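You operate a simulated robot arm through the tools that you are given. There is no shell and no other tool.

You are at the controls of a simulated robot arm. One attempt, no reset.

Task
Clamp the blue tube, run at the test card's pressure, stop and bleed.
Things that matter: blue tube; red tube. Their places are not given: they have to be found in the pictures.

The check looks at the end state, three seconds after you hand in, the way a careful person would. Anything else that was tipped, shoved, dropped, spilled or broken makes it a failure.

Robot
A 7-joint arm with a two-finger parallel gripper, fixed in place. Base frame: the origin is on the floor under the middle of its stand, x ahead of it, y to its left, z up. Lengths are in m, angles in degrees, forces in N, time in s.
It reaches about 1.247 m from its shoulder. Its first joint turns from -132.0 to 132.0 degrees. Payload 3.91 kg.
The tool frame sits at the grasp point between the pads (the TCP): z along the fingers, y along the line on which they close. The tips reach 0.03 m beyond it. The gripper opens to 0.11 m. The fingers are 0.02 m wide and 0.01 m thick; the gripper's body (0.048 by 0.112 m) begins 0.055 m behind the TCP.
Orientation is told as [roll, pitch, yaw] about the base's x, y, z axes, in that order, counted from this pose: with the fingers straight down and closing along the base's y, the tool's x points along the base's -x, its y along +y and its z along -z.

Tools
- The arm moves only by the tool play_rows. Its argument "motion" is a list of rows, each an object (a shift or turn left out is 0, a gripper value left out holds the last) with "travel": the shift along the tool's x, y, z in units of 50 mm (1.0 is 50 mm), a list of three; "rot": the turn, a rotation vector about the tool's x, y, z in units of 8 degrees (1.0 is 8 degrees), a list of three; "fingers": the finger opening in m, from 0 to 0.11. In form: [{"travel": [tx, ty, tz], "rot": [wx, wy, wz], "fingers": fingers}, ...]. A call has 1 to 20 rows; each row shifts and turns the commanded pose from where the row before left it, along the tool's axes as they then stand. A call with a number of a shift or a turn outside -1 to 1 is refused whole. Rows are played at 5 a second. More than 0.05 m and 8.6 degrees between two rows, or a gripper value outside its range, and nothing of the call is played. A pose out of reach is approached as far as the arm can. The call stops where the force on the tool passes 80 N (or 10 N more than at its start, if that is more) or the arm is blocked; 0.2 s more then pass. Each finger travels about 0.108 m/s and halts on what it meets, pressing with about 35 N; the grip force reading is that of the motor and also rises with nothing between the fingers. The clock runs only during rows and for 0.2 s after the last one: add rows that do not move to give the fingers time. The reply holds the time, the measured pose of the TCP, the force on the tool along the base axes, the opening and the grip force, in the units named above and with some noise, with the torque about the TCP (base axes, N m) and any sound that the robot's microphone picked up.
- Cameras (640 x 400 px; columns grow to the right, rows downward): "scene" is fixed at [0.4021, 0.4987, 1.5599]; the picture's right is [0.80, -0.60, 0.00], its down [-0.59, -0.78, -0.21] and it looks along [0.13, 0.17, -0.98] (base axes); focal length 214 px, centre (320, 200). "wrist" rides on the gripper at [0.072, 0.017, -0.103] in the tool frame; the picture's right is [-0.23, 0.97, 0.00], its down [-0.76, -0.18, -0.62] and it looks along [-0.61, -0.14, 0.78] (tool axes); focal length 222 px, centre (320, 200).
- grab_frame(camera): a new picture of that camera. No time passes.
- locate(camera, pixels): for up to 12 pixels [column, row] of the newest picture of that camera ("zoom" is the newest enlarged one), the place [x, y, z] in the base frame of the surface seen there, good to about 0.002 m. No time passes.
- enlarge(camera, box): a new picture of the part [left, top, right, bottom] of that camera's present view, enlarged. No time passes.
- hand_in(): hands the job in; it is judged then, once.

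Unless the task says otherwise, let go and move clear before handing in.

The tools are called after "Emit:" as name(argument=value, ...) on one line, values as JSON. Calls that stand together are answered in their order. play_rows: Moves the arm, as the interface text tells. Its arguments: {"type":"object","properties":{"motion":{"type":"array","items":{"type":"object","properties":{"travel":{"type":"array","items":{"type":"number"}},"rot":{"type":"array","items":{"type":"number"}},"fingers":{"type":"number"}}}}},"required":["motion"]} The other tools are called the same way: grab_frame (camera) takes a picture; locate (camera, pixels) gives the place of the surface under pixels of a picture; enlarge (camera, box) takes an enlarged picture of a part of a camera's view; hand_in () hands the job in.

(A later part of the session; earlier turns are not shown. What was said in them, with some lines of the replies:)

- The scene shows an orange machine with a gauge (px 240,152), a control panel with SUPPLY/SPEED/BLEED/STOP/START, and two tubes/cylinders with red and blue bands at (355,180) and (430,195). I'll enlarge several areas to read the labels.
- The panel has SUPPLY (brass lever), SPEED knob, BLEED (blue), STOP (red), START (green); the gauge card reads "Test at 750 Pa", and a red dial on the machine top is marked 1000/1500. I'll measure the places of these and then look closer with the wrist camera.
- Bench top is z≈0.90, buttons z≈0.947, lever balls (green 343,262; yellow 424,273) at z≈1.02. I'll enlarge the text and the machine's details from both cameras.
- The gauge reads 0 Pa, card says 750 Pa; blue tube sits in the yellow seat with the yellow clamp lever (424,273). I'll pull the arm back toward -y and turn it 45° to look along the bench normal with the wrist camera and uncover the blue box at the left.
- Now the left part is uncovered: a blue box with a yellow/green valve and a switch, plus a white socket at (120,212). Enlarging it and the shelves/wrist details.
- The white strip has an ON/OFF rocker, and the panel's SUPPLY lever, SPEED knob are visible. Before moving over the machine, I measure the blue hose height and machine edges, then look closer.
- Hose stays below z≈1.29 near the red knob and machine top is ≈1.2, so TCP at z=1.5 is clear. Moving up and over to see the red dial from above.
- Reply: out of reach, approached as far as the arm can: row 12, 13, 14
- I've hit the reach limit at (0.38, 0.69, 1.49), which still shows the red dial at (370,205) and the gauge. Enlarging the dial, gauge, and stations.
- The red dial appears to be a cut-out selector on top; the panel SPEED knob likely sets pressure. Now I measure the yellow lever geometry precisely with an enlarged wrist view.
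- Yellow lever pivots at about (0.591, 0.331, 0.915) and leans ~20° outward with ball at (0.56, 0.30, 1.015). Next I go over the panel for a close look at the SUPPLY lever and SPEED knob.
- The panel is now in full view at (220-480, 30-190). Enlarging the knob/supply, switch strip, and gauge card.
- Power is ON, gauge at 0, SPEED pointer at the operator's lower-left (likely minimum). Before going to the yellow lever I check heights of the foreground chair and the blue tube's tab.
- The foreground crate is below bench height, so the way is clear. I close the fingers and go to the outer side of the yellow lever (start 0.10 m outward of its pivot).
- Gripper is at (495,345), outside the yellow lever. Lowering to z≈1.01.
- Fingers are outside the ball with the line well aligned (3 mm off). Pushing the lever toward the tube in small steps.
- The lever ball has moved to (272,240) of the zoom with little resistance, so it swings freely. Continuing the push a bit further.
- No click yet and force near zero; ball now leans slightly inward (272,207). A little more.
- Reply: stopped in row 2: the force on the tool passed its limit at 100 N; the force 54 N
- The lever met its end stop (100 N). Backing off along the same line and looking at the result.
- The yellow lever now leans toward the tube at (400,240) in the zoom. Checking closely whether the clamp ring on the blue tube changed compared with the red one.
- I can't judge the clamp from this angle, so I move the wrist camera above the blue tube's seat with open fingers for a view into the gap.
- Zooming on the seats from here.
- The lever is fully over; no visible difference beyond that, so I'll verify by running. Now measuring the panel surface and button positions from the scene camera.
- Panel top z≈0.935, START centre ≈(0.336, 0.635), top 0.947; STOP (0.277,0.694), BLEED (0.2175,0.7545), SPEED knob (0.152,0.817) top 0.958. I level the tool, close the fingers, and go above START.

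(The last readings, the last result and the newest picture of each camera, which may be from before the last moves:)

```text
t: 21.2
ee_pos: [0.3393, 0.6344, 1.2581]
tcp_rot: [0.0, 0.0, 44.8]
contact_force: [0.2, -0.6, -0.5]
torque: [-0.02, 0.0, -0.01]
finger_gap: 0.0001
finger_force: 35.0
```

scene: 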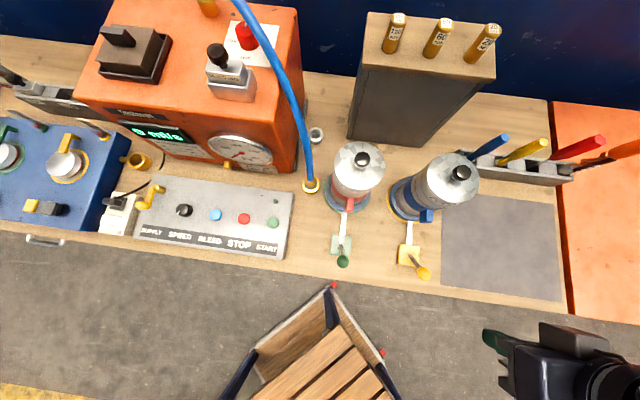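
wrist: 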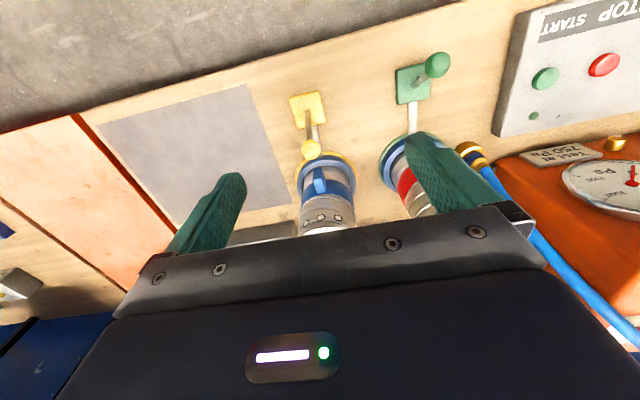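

TCP is above START within 3 mm. Descending to tip z≈0.97.

Emit:
play_rows(motion=[{"travel": [0.044, 0.05, 0.86]}, {"travel": [0, 0, 0.86]}, {"travel": [0, 0, 0.86]}, {"travel": [0, 0, 0.86]}, {"travel": [0, 0, 0.86]}, {"travel": [0, 0, 0.86]}, {}])

Emit:
grab_frame(camera="scene")

Emit:
grab_frame(camera="wrist")

```text
t: 22.8
ee_pos: [0.3371, 0.6328, 0.9978]
tcp_rot: [0.0, -0.1, 44.8]
contact_force: [0.3, -0.2, -0.3]
torque: [0.01, -0.02, -0.03]
finger_gap: 0.0001
finger_force: 35.4
```

```text
taken
```

scene: 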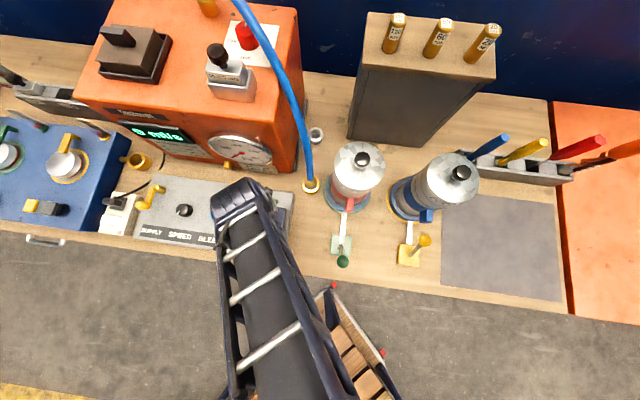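

```text
taken
```

wrist: 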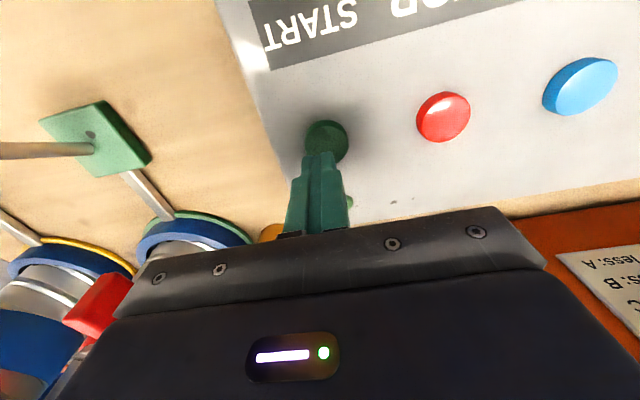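

Fingertips sit right over START (327,142 in wrist). Pressing down slowly.

Emit:
play_rows(motion=[{"travel": [0, 0, 0.35]}, {"travel": [0, 0, 0.06]}, {"travel": [0, 0, 0.06]}, {"travel": [0, 0, 0.06]}])

Emit:
enlarge(camera="scene", box=[120, 100, 310, 220])

```text
t: 23.8
ee_pos: [0.3359, 0.6331, 0.9728]
tcp_rot: [0.0, -0.2, 44.8]
contact_force: [0.7, 1.4, 3.2]
torque: [0.07, -0.04, 0.0]
finger_gap: 0.0
finger_force: 35.1
heard: click
```

```text
3.33 times, centred on (215, 160) of scene
```

zoom: 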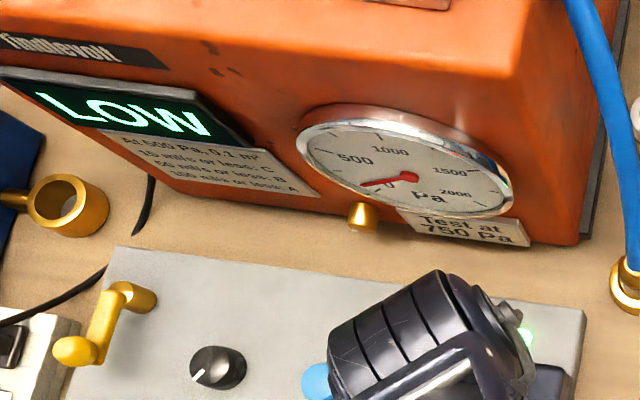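

START clicked: the lamp is lit, display shows "LOW" and the gauge needle has moved a bit off 0. Raising and checking the gauge.

Emit:
play_rows(motion=[{"travel": [0, 0, -0.6]}, {"travel": [0, 0, -0.9]}, {"travel": [0, 0, -0.9]}, {"travel": [0, 0, -0.4]}, {}])

Emit:
enlarge(camera="scene", box=[190, 120, 300, 190])

Emit:
grab_frame(camera="wrist")

```text
t: 25.0
ee_pos: [0.337, 0.6322, 1.1131]
tcp_rot: [0.1, 0.1, 44.8]
contact_force: [0.1, -0.2, 0.0]
torque: [0.03, 0.01, 0.03]
finger_gap: 0.0001
finger_force: 35.3
```

```text
5.71 times, centred on (245, 155) of scene
```

zoom: 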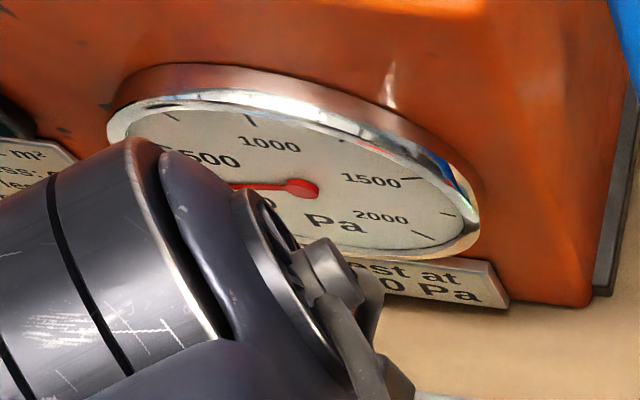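

```text
taken
```

wrist: 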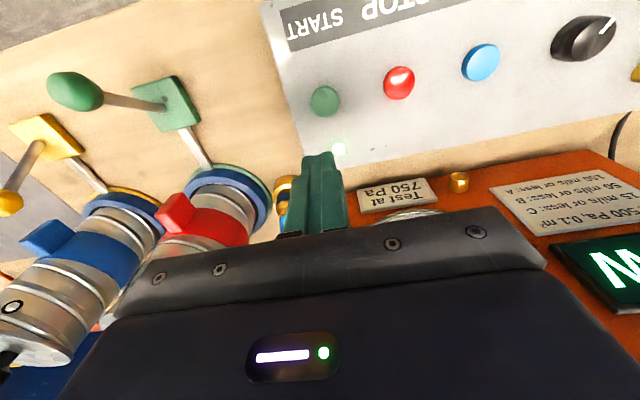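

Needle seems to be climbing (about 300 Pa, partly occluded). Moving to above the SPEED knob with the fingers opening to 0.06.

Emit:
play_rows(motion=[{"travel": [0, 0.872, 0], "fingers": 0.06}, {"travel": [0, 0.872, 0]}, {"travel": [0, 0.872, 0]}, {"travel": [0, 0.872, 0]}, {"travel": [0, 0.872, 0]}, {"travel": [0, 0.872, 0]}, {}])

Emit:
enlarge(camera="scene", box=[120, 110, 300, 220])

Emit:
grab_frame(camera="wrist")

```text
t: 26.6
ee_pos: [0.1523, 0.8217, 1.1099]
tcp_rot: [0.0, -0.1, 44.8]
contact_force: [0.4, 0.7, 0.4]
torque: [-0.03, -0.02, 0.0]
finger_gap: 0.0599
finger_force: 0.1
```

```text
3.56 times, centred on (210, 165) of scene
```

zoom: 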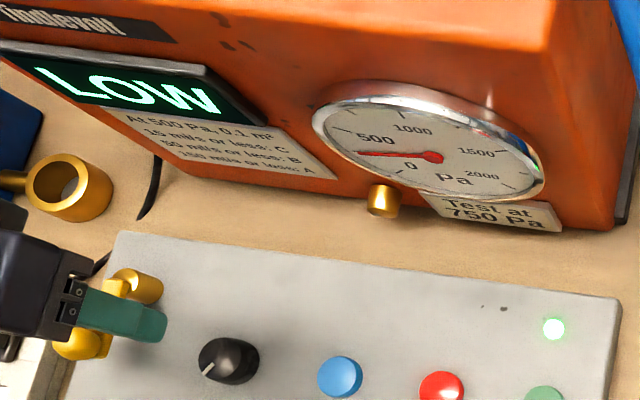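

```text
taken
```

wrist: 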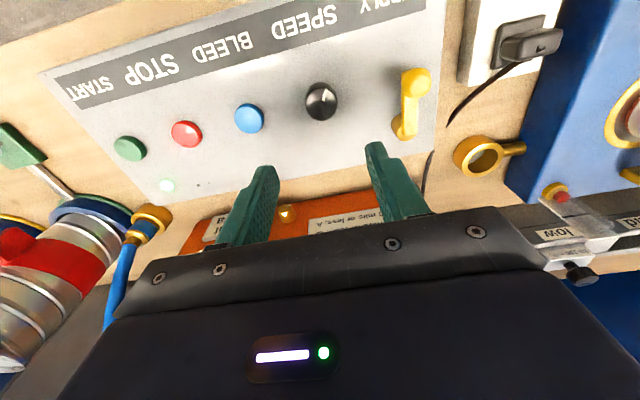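

Gauge reads about 250 Pa at the minimum speed; knob is at (322,100) in the wrist view. Getting its precise centre from here.

Emit:
enlarge(camera="wrist", box=[290, 70, 350, 130])

```text
6.67 times, centred on (320, 100) of wrist
```

zoom: 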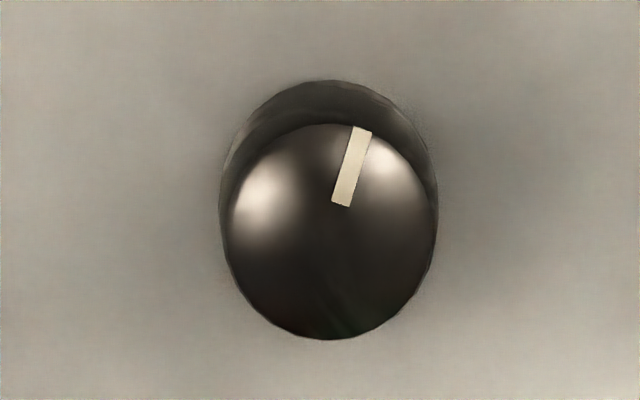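

Emit:
locate(camera="zoom", pixels=[[330, 232], [240, 232], [425, 232], [330, 135], [330, 330], [361, 133], [341, 203], [150, 230], [520, 230]])

Emit:
enlarge(camera="scene", box=[200, 125, 290, 185])

```text
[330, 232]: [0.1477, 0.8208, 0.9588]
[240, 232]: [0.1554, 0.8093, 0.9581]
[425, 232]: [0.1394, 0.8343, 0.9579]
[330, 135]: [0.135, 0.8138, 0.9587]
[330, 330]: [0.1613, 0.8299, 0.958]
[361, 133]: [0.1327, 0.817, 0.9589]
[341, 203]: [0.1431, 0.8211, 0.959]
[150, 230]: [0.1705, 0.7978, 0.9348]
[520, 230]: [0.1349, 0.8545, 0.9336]
```

```text
6.67 times, centred on (245, 155) of scene
```

zoom: 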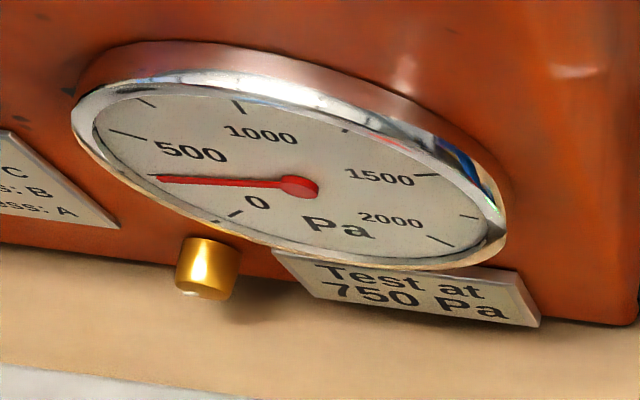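

Needle is at about 250 Pa (tick between 0 and 500); knob centre from the wrist is (0.148, 0.821), radius ~0.015, pointer at 7 o'clock. Descending around the knob and gripping it.

Emit:
play_rows(motion=[{"travel": [0.068, 0.054, 0.69]}, {"travel": [0, 0, 0.69]}, {"travel": [0, 0, 0.69]}, {"travel": [0, 0, 0.69]}, {}])

Emit:
grab_frame(camera="wrist")

Emit:
enlarge(camera="scene", box=[100, 110, 300, 250])

```text
t: 27.8
ee_pos: [0.1465, 0.8195, 0.9734]
tcp_rot: [0.0, -0.1, 44.8]
contact_force: [0.7, 0.2, -0.5]
torque: [-0.02, 0.01, 0.01]
finger_gap: 0.0601
finger_force: 0.0
```

```text
taken
```

wrist: 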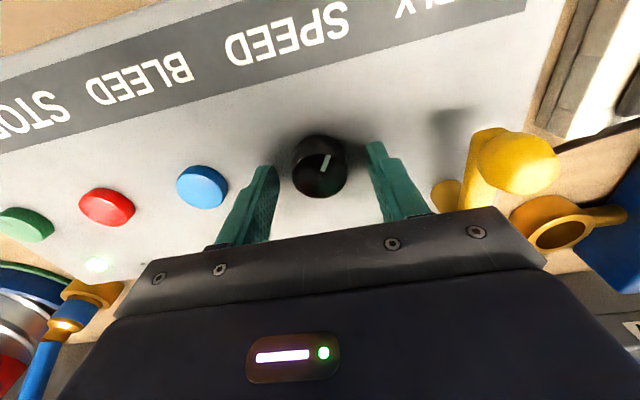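

```text
2.86 times, centred on (200, 180) of scene
```

zoom: 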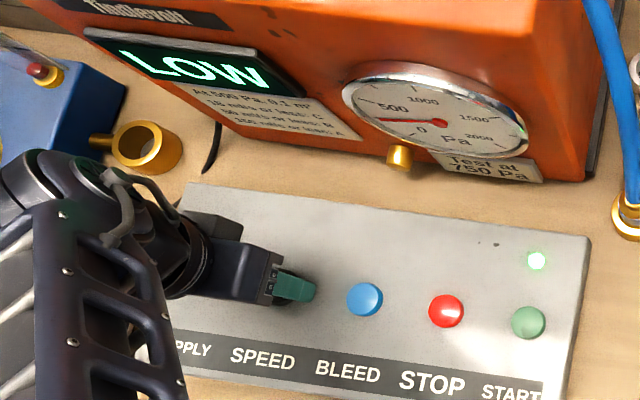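

The knob (320,167) sits between the fingers at (265,185) and (378,160). Verifying centring before closing.

Emit:
locate(camera="wrist", pixels=[[320, 168], [296, 170], [344, 166], [322, 150], [318, 186], [262, 172], [375, 148], [270, 190], [385, 180]])

```text
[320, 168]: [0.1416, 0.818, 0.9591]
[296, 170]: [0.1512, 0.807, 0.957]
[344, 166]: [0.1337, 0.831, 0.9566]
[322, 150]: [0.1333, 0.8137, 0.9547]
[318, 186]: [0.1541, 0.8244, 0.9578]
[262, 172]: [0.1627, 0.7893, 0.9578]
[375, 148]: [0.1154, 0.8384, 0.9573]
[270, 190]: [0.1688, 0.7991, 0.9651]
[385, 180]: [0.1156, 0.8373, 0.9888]
```

Knob centre is ~3 mm off toward the camera side; correcting and closing on it.

Emit:
play_rows(motion=[{"travel": [0.05, 0.03, 0]}, {"fingers": 0.036}, {"fingers": 0.02}, {}, {}])

Emit:
grab_frame(camera="wrist")

Emit:
enlarge(camera="scene", box=[200, 125, 290, 185])

```text
t: 29.0
ee_pos: [0.1458, 0.8183, 0.9733]
tcp_rot: [-0.1, 0.1, 44.7]
contact_force: [13.4, -19.3, 0.7]
torque: [-0.7, -0.56, -0.09]
finger_gap: 0.0366
finger_force: 45.1
```

```text
taken
```

wrist: 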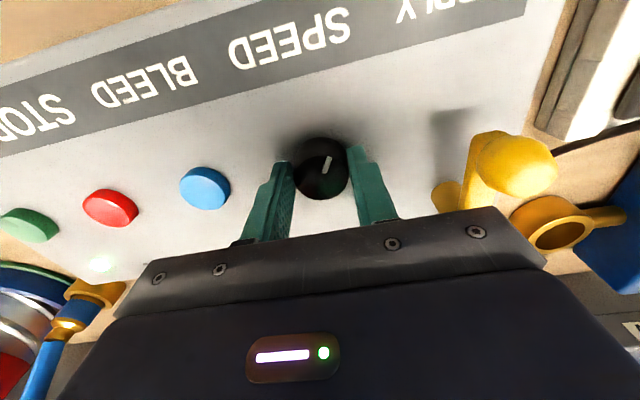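

```text
6.67 times, centred on (245, 155) of scene
```

zoom: 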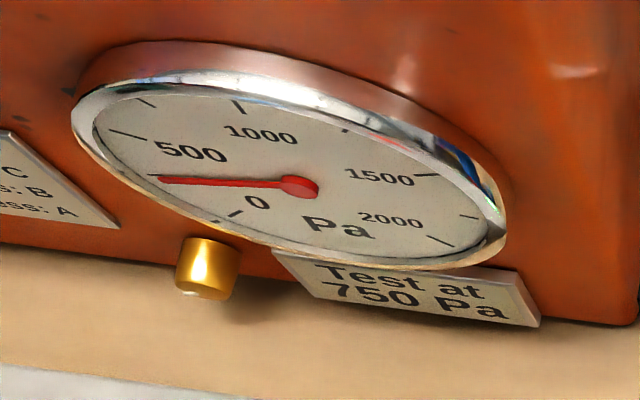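

Gripped at 36.6 mm, but there's a ~23 N side force, so the knob's centre is a bit toward -y of the tool. Shifting 2 mm to relax it.

Emit:
play_rows(motion=[{"travel": [0, -0.04, 0]}, {}])

```text
t: 29.6
ee_pos: [0.1448, 0.8186, 0.9735]
tcp_rot: [0.0, -0.1, 44.8]
contact_force: [12.3, -3.9, -5.9]
torque: [0.16, -0.41, -0.05]
finger_gap: 0.0364
finger_force: 44.3
```

Side force halved; shifting another 1.5–2 mm.

Emit:
play_rows(motion=[{"travel": [-0.01, -0.04, 0]}, {}])

```text
t: 30.2
ee_pos: [0.1467, 0.817, 0.9733]
tcp_rot: [0.1, -0.1, 45.0]
contact_force: [-4.5, 22.2, -16.8]
torque: [1.2, -0.18, 0.1]
finger_gap: 0.0366
finger_force: 45.2
```

Slightly overshot (+19 N the other way); going back 1 mm.

Emit:
play_rows(motion=[{"travel": [0, 0.023, 0]}, {}])

```text
t: 30.8
ee_pos: [0.1457, 0.8174, 0.974]
tcp_rot: [-0.1, 0.0, 44.9]
contact_force: [-9.0, 20.0, -16.1]
torque: [0.67, 0.33, 0.08]
finger_gap: 0.0367
finger_force: 44.8
```

Residual forces are modest (friction). Turning clockwise 16° first and watching the gauge.

Emit:
play_rows(motion=[{"rot": [0, 0, 0.5]}, {"rot": [0, 0, 0.5]}, {"rot": [0, 0, 0.5]}, {"rot": [0, 0, 0.5]}, {}])

Emit:
grab_frame(camera="wrist")

Emit:
enlarge(camera="scene", box=[200, 125, 290, 185])

```text
t: 32.0
ee_pos: [0.1456, 0.8176, 0.9742]
tcp_rot: [0.1, -0.1, 28.8]
contact_force: [-25.0, 45.4, -13.6]
torque: [1.11, 1.09, 0.19]
finger_gap: 0.0364
finger_force: 44.9
```

```text
taken
```

wrist: 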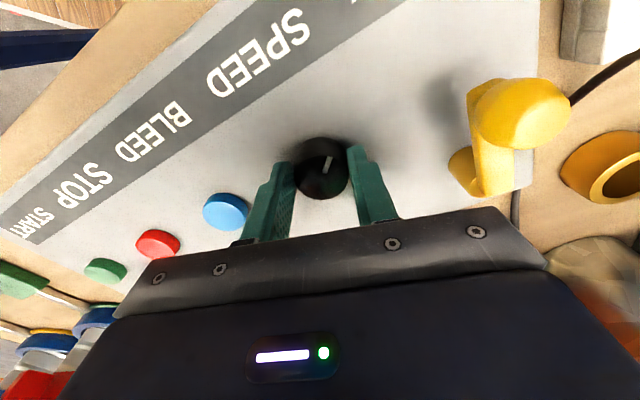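

```text
6.67 times, centred on (245, 155) of scene
```

zoom: 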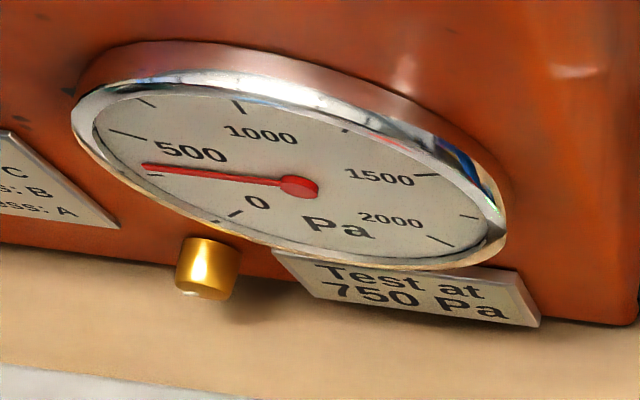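

The knob turns with the gripper and the needle rises (≈300 Pa). Side force grew to ~50 N along +tool-y, so I shift 2.5 mm that way to relieve it.

Emit:
play_rows(motion=[{"travel": [0, 0.04, 0]}, {}])

```text
t: 32.6
ee_pos: [0.1453, 0.8181, 0.9733]
tcp_rot: [-0.1, -0.1, 28.7]
contact_force: [-24.9, 16.6, -7.2]
torque: [0.33, 0.69, 0.08]
finger_gap: 0.0364
finger_force: 44.7
```

Improving; another small shift, then continue turning.

Emit:
play_rows(motion=[{"travel": [0.02, 0.03, 0]}, {}, {"rot": [0, 0, 0.5]}, {"rot": [0, 0, 0.5]}, {"rot": [0, 0, 0.5]}, {"rot": [0, 0, 0.5]}, {}])

Emit:
enlarge(camera="scene", box=[200, 125, 290, 185])

```text
t: 34.2
ee_pos: [0.1448, 0.8196, 0.9738]
tcp_rot: [-0.1, -0.1, 12.7]
contact_force: [-4.3, 6.3, -19.7]
torque: [0.34, -0.14, 0.0]
finger_gap: 0.0363
finger_force: 45.2
```

```text
6.67 times, centred on (245, 155) of scene
```

zoom: 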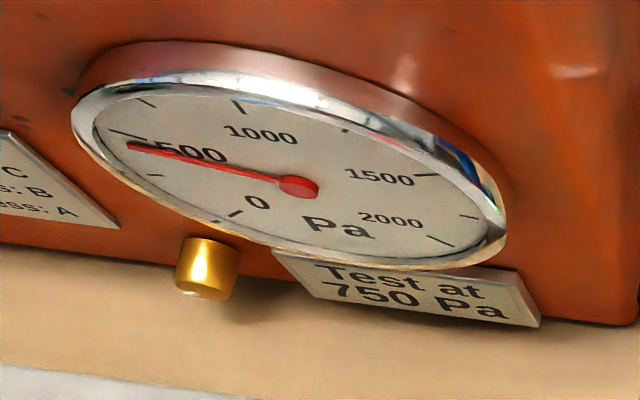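

Forces are low and the needle is at ≈430 Pa and may still be moving. Waiting 1 s to see it settle.

Emit:
play_rows(motion=[{}, {}, {}, {}, {}, {}, {}, {}])

Emit:
enlarge(camera="scene", box=[200, 125, 290, 185])

```text
t: 36.0
ee_pos: [0.1449, 0.8199, 0.9732]
tcp_rot: [0.0, 0.0, 12.8]
contact_force: [1.5, 2.3, -24.0]
torque: [0.1, -0.04, -0.03]
finger_gap: 0.0363
finger_force: 44.8
```

```text
6.67 times, centred on (245, 155) of scene
```

zoom: 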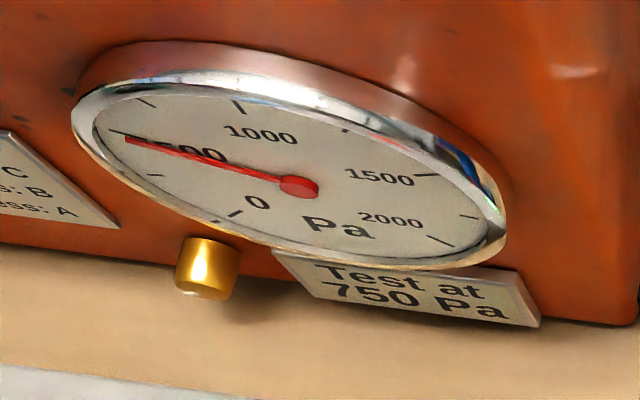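

Settled near ≈470 Pa after 32° (≈7 Pa/°), so about 40° more is needed. Turning 24° and waiting.

Emit:
play_rows(motion=[{"rot": [0, 0, 0.5]}, {"rot": [0, 0, 0.5]}, {"rot": [0, 0, 0.5]}, {"rot": [0, 0, 0.5]}, {"rot": [0, 0, 0.5]}, {"rot": [0, 0, 0.5]}, {}, {}, {}, {}, {}, {}, {}, {}, {}, {}, {}, {}])

Emit:
enlarge(camera="scene", box=[200, 125, 290, 185])

```text
t: 39.8
ee_pos: [0.1456, 0.8202, 0.9749]
tcp_rot: [0.2, 0.0, -11.2]
contact_force: [14.4, 59.1, -1.0]
torque: [1.7, -0.52, 0.18]
finger_gap: 0.0362
finger_force: 45.4
```

```text
6.67 times, centred on (245, 155) of scene
```

zoom: 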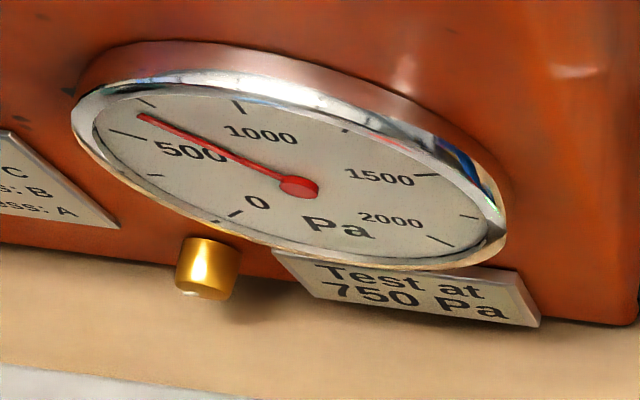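

Needle now ≈645 Pa (between the 500 and 750 ticks). Relieving the 60 N side force (+tool-y 2.5 mm), then turning ~12° more.

Emit:
play_rows(motion=[{"travel": [0, 0.05, 0]}, {}])

```text
t: 40.4
ee_pos: [0.1447, 0.821, 0.9736]
tcp_rot: [-0.2, 0.0, -11.2]
contact_force: [8.3, 19.5, 8.7]
torque: [0.45, -0.35, 0.06]
finger_gap: 0.0365
finger_force: 44.7
```

Emit:
play_rows(motion=[{"travel": [0, 0.02, 0]}, {"rot": [0, 0, 0.5]}, {"rot": [0, 0, 0.5]}, {"rot": [0, 0, 0.4]}, {}, {}, {}, {}, {}, {}, {}, {}, {}, {}, {}, {}, {}, {}])

Emit:
enlarge(camera="scene", box=[200, 125, 290, 185])

```text
t: 44.2
ee_pos: [0.1456, 0.8221, 0.9746]
tcp_rot: [0.0, 0.0, -22.4]
contact_force: [-6.0, -33.5, -4.0]
torque: [-1.05, 0.2, -0.09]
finger_gap: 0.0363
finger_force: 45.4
```

```text
6.67 times, centred on (245, 155) of scene
```

zoom: 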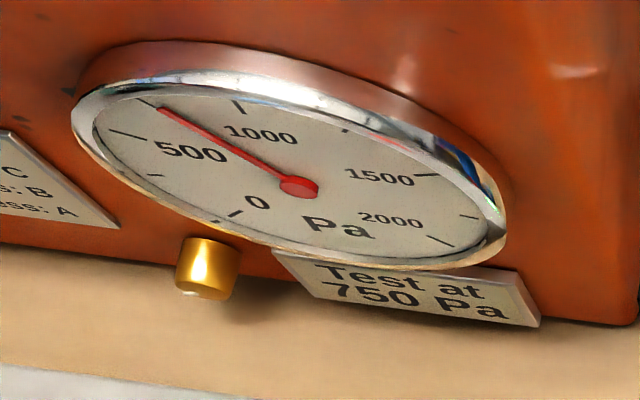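

Needle is very close to the 750 tick. Zooming in at higher magnification to read it precisely.

Emit:
enlarge(camera="scene", box=[208, 132, 274, 168])

Emit:
enlarge(camera="scene", box=[210, 132, 250, 160])

```text
9.70 times, centred on (241, 150) of scene
```

zoom: 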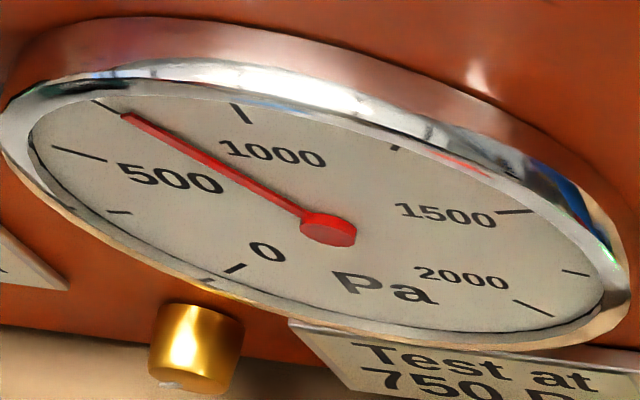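

```text
14.29 times, centred on (230, 146) of scene
```

zoom: 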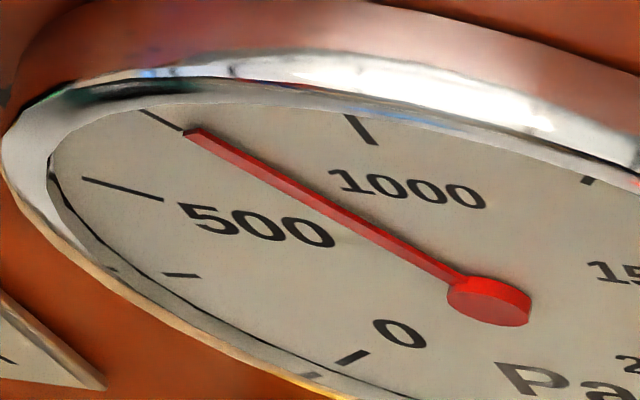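

Using a projective fit of the tick marks, the needle reads ≈775–785 Pa (previous readings 253, 499, 697 fit ~7.8 Pa/°). I'll relieve the side force, turn back ~3.4°, and wait for it to settle.

Emit:
play_rows(motion=[{"travel": [0, -0.03, 0]}, {"rot": [0, 0, -0.43]}, {}, {}, {}, {}, {}, {}, {}, {}, {}, {}, {}, {}, {}, {}])

Emit:
enlarge(camera="scene", box=[208, 132, 274, 168])

Emit:
enlarge(camera="scene", box=[210, 132, 250, 160])

```text
t: 47.6
ee_pos: [0.1456, 0.8221, 0.9736]
tcp_rot: [0.0, 0.0, -19.1]
contact_force: [0.0, 1.8, -9.8]
torque: [0.05, 0.0, -0.02]
finger_gap: 0.036
finger_force: 45.0
```

```text
9.70 times, centred on (241, 150) of scene
```

zoom: 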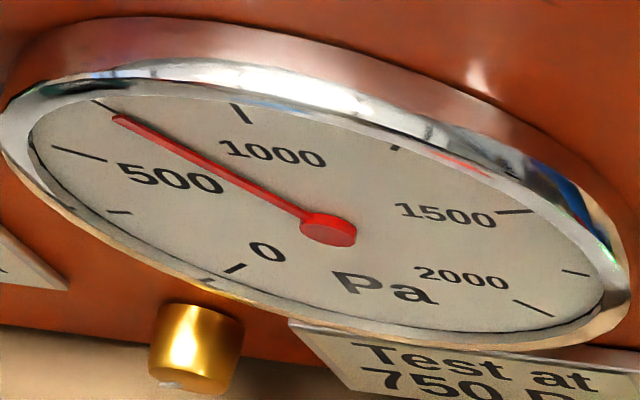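

```text
14.29 times, centred on (230, 146) of scene
```

zoom: 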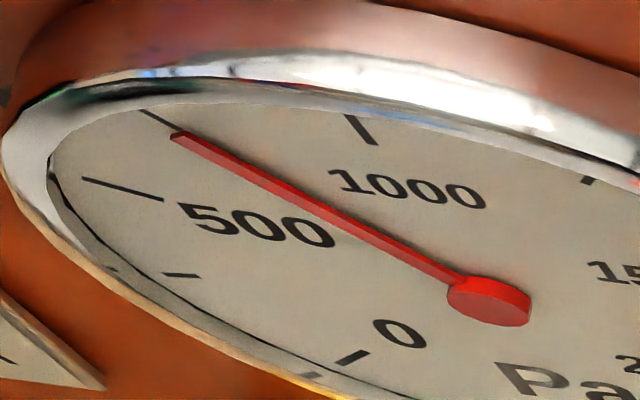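

The slope now gives ≈754 Pa and forces are near zero. I release the knob, lift straight up and swing the wrist camera to view the gauge frontally for verification.

Emit:
play_rows(motion=[{"fingers": 0.06}, {}, {}, {"travel": [0, 0, -0.5]}, {"travel": [0, 0, -0.9]}, {"travel": [0, 0, -0.9]}, {"travel": [0, 0, -0.9], "fingers": 0.11}, {"travel": [0, 0, -0.9]}, {"travel": [0, 0, -0.4]}, {"rot": [0, 0, -0.89]}, {"rot": [0, 0, -0.89]}, {"rot": [0, 0, -0.89]}, {"rot": [0, 0, -0.89]}, {"rot": [0, 0, -0.89]}, {"rot": [0, 0, -0.89]}, {"rot": [0, 0, -0.89]}, {"rot": [0, 0, -0.89]}, {"rot": [0, 0, -0.89]}, {}])

Emit:
grab_frame(camera="wrist")

Emit:
enlarge(camera="scene", box=[210, 132, 250, 160])

```text
t: 51.6
ee_pos: [0.145, 0.8197, 1.1992]
tcp_rot: [0.0, -0.1, 45.3]
contact_force: [0.4, 0.4, 0.0]
torque: [-0.01, -0.03, 0.02]
finger_gap: 0.1099
finger_force: 0.0
```

```text
taken
```

wrist: 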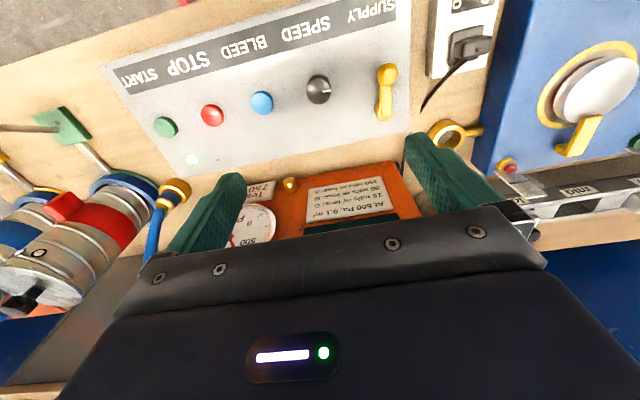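

```text
14.29 times, centred on (230, 146) of scene
```

zoom: 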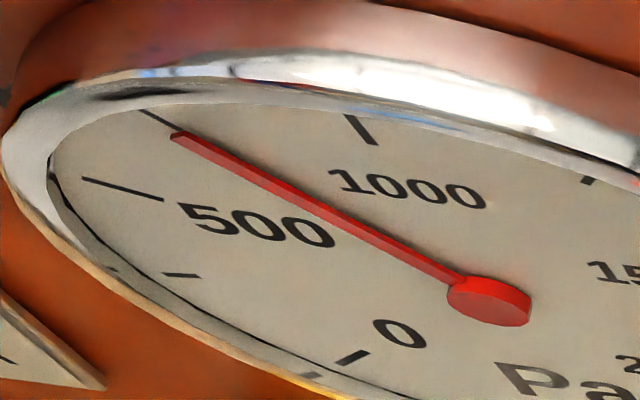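

Reading unchanged after release. Now moving and tilting the tool 30° so the wrist camera faces the dial.

Emit:
play_rows(motion=[{"travel": [0.22, -0.81, 0]}, {"travel": [0.22, -0.81, 0]}, {"travel": [0.22, -0.81, 0]}, {"travel": [0.22, -0.81, 0]}, {"travel": [0.22, -0.81, 0]}, {"rot": [0, -0.94, 0]}, {"rot": [0, -0.94, 0]}, {"rot": [0, -0.94, 0]}, {"rot": [0, -0.94, 0]}, {}])

Emit:
grab_frame(camera="wrist")

```text
t: 53.8
ee_pos: [0.2487, 0.6379, 1.1996]
tcp_rot: [0.0, -30.3, 45.2]
contact_force: [-0.9, 0.1, -0.1]
torque: [0.03, 0.0, 0.0]
finger_gap: 0.1103
finger_force: 0.0
```

```text
taken
```

wrist: 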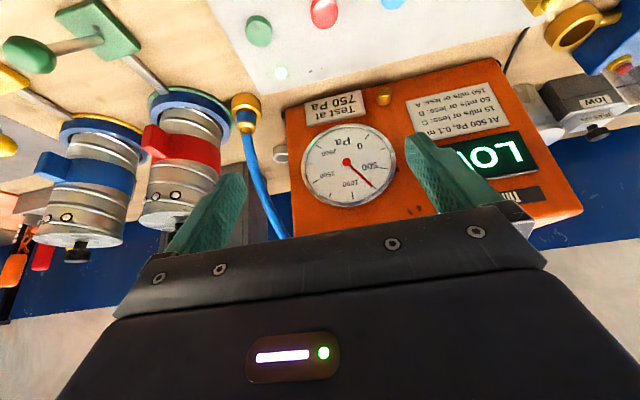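

The dial is now seen nearly frontally at (350,163). Enlarging it.

Emit:
enlarge(camera="wrist", box=[295, 115, 405, 215])

Emit:
enlarge(camera="wrist", box=[330, 145, 394, 205])

```text
4.00 times, centred on (350, 165) of wrist
```

zoom: 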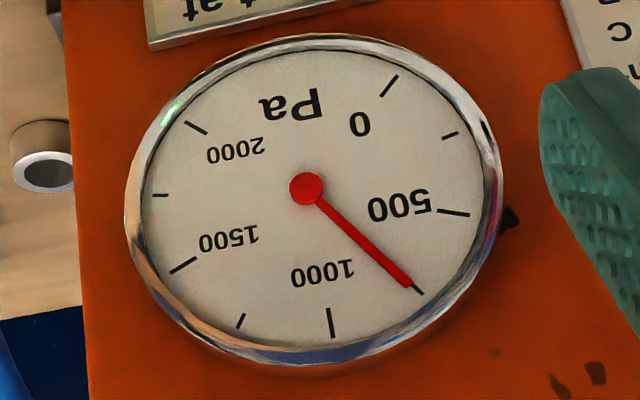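

```text
6.67 times, centred on (362, 175) of wrist
```

zoom: 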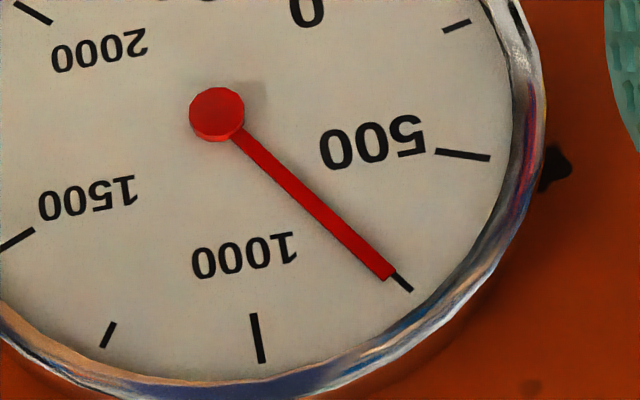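

The needle is collinear with the 750 tick (tip at (391,276), tick at (404,282)), so the rig is running at the card's pressure. Next: untilt, close the fingers and go above STOP.

Emit:
play_rows(motion=[{"rot": [0, 0.947, 0], "fingers": 0.0}, {"rot": [0, 0.947, 0]}, {"rot": [0, 0.947, 0]}, {"rot": [0, 0.947, 0]}, {"travel": [-0.6, 0.197, 0]}, {"travel": [-0.6, 0.197, 0]}, {"travel": [0, 0, 0.8]}, {"travel": [0, 0, 0.8]}, {"travel": [0, 0, 0.8]}, {"travel": [0, 0, 0.8]}, {"travel": [0, 0, 0.8]}, {}])

Emit:
grab_frame(camera="wrist")

Emit:
enlarge(camera="scene", box=[130, 110, 310, 250])

```text
t: 56.4
ee_pos: [0.2791, 0.6954, 0.9977]
tcp_rot: [0.1, 0.2, 45.2]
contact_force: [0.4, 0.1, 0.5]
torque: [-0.03, 0.01, -0.02]
finger_gap: 0.0002
finger_force: 34.9
```

```text
taken
```

wrist: 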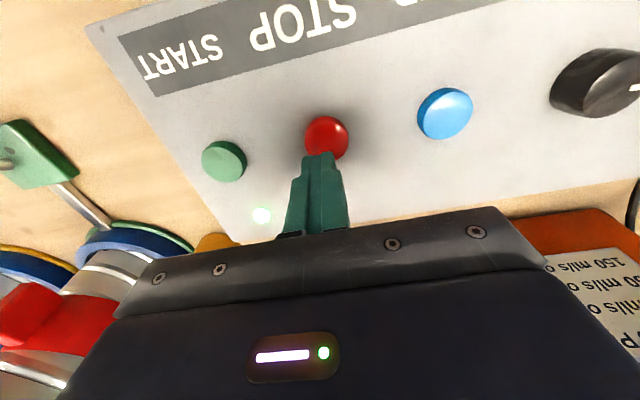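

```text
2.86 times, centred on (220, 180) of scene
```

zoom: 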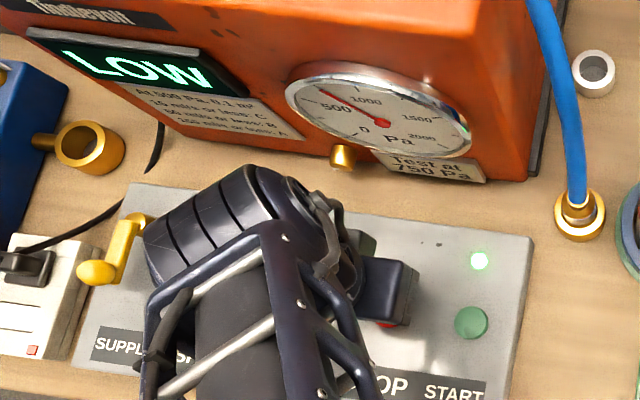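

Tips are over STOP (327,138) and the gauge is still at 750. Pressing STOP like START.

Emit:
play_rows(motion=[{"travel": [0.045, 0.01, 0]}, {"travel": [0, 0, 0.35]}, {"travel": [0, 0, 0.06]}, {"travel": [0, 0, 0.06]}, {"travel": [0, 0, 0.06]}])

Emit:
enlarge(camera="scene", box=[130, 110, 310, 250])

```text
t: 57.6
ee_pos: [0.275, 0.6943, 0.9716]
tcp_rot: [0.0, 0.2, 45.1]
contact_force: [-0.6, -2.2, 5.4]
torque: [-0.05, 0.01, 0.01]
finger_gap: 0.0
finger_force: 34.7
heard: click
```

```text
2.86 times, centred on (220, 180) of scene
```

zoom: 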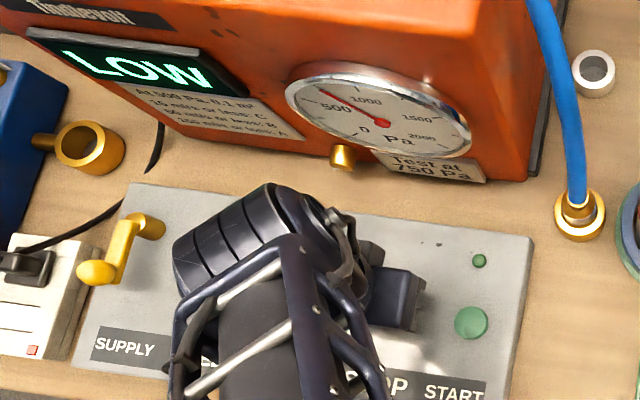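

STOP clicked and the lamp went out; the gauge still holds ~750 Pa. Lifting and moving over BLEED.

Emit:
play_rows(motion=[{"travel": [0, 0, -0.6]}, {"travel": [-0.019, 0.832, 0]}, {"travel": [-0.019, 0.832, 0]}, {}])

Emit:
grab_frame(camera="wrist")

Emit:
enlarge(camera="scene", box=[130, 110, 310, 250])

```text
t: 58.6
ee_pos: [0.2172, 0.7531, 1.0035]
tcp_rot: [-0.1, 0.3, 45.1]
contact_force: [-0.4, -0.7, 0.2]
torque: [0.02, 0.01, -0.01]
finger_gap: 0.0
finger_force: 35.0
```

```text
taken
```

wrist: 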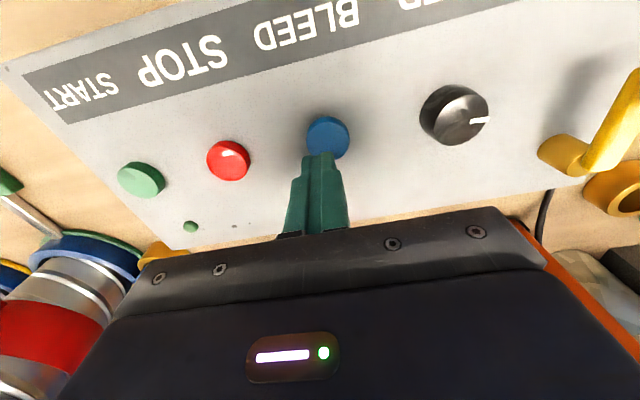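

```text
2.86 times, centred on (220, 180) of scene
```

zoom: 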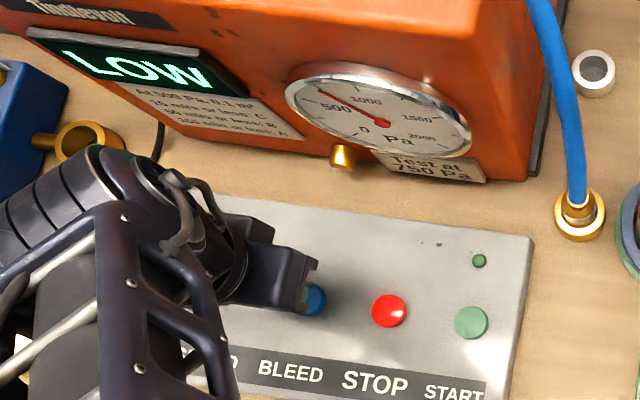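

Tips are over BLEED (328,137); the gauge holds ~750. Pressing BLEED and holding briefly.

Emit:
play_rows(motion=[{"travel": [0, 0.01, 0.43]}, {"travel": [0, 0, 0.06]}, {"travel": [0, 0, 0.06]}, {"travel": [0, 0, 0.06]}, {}, {}])

Emit:
enlarge(camera="scene", box=[130, 110, 310, 250])

```text
t: 60.0
ee_pos: [0.2175, 0.7538, 0.9726]
tcp_rot: [0.0, 0.3, 45.1]
contact_force: [0.1, -1.0, 6.6]
torque: [0.0, -0.04, 0.0]
finger_gap: 0.0004
finger_force: 34.7
heard: click
```

```text
2.86 times, centred on (220, 180) of scene
```

zoom: 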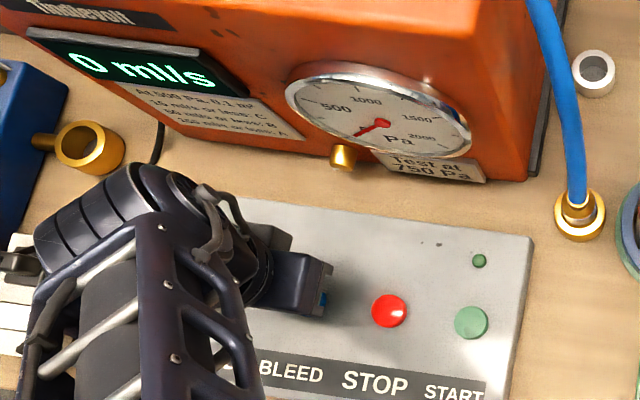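

BLEED clicked: the gauge dropped to 0 and the display shows 0 ml/s. Lifting off and retreating clear of the bench.

Emit:
play_rows(motion=[{"travel": [0, 0, -0.5]}, {"travel": [0, 0, -0.9]}, {"travel": [0, 0, -0.9]}, {"travel": [0, 0, -0.9]}, {"travel": [0, 0, -0.9]}, {"travel": [0, 0, -0.9]}, {"travel": [0.9, 0, 0]}, {"travel": [0.9, 0, 0]}, {"travel": [0.9, 0, 0]}, {"travel": [0.9, 0, 0]}, {}, {}, {}])

Emit:
grab_frame(camera="scene")

Emit:
enlarge(camera="scene", box=[120, 110, 310, 260])

Emit:
enlarge(camera="scene", box=[310, 130, 480, 290])

```text
t: 62.8
ee_pos: [0.0894, 0.6258, 1.2236]
tcp_rot: [0.0, 0.2, 45.1]
contact_force: [0.3, 0.3, -0.4]
torque: [0.0, 0.03, -0.02]
finger_gap: 0.0
finger_force: 34.9
```

```text
taken
```

scene: 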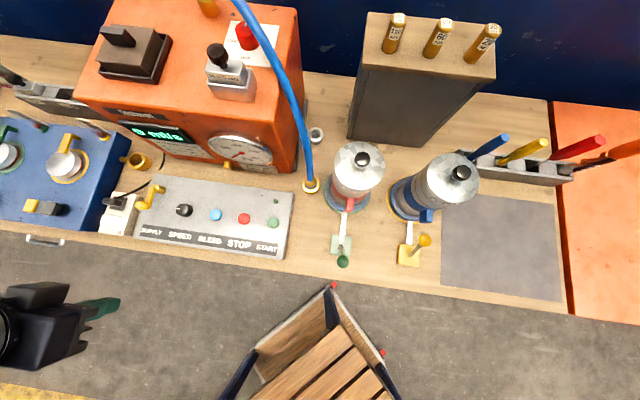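

```text
2.67 times, centred on (215, 185) of scene
```

zoom: 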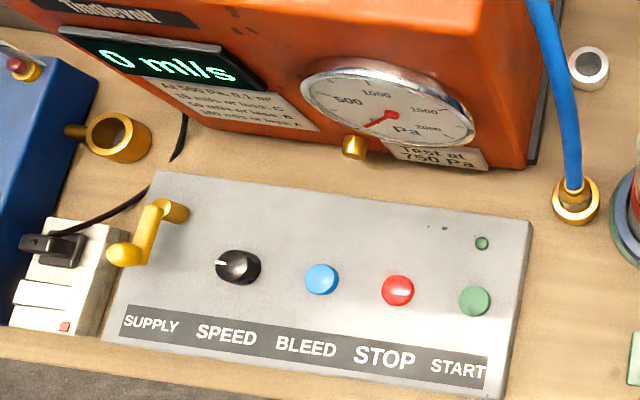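

```text
2.50 times, centred on (395, 210) of scene
```

zoom: 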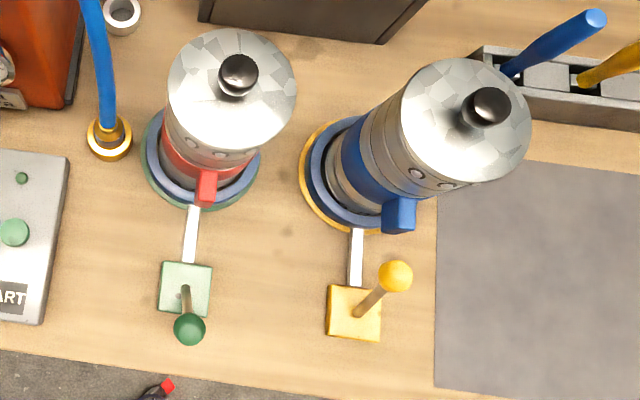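

Everything is in place: lamp off, gauge 0, yellow lever inward at (425,240), green lever untouched. A last check of the yellow lever's lean compared with its starting lean.

Emit:
locate(camera="zoom", pixels=[[395, 275], [372, 298], [360, 312], [189, 330], [186, 300], [489, 106], [238, 75]])

Emit:
enlarge(camera="scene", box=[208, 132, 274, 168])

```text
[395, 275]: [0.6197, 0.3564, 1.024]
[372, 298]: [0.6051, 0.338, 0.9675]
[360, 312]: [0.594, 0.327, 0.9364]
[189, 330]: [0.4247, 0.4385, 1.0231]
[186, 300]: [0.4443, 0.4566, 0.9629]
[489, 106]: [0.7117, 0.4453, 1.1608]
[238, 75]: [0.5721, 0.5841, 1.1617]
```

```text
9.70 times, centred on (241, 150) of scene
```

zoom: 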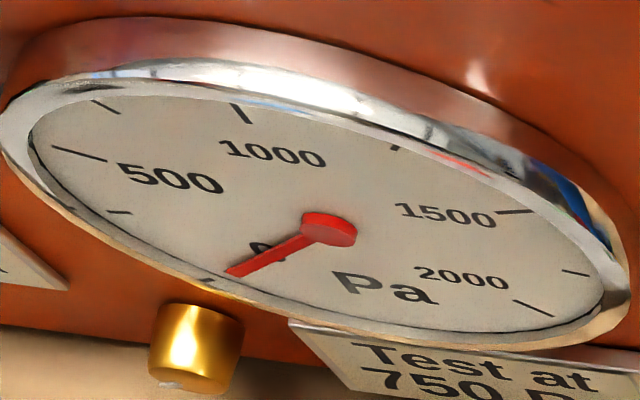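

The yellow lever is fully over (ball at (0.620, 0.356), mirror of its start), the gauge reads 0, the machine is stopped, and the gripper is clear. Handing in.

Emit:
hand_in()

```text
The job is handed in.
```

I clamped the blue tube, ran the rig at about 750 Pa, stopped it and bled it. The job is handed in, and I don't have the check's verdict.

- **Clamp:** I pushed the yellow lever by the blue tube to its inward end stop. I saw no change at the clamp ring itself. The tube looks sealed, because the pressure held at about 750 Pa after STOP.
- **Pressure:** I pressed START, then turned the SPEED knob until the needle lined up with the gauge's 750 mark. I put the reading within about 10 Pa, and it stayed there for about 10 seconds. The flow display read "LOW" during the run, which I took to mean the flow was below the fitted 50–400 ml/s range.
- **Stop and bleed:** STOP clicked and the run lamp went out. BLEED clicked and the gauge fell to 0, with the display back at 0 ml/s.

The red tube and its green lever were not touched. I left the SPEED knob at its 750 Pa setting. I saw nothing tipped or moved in the last pictures, and the arm was clear of the bench when I handed in.
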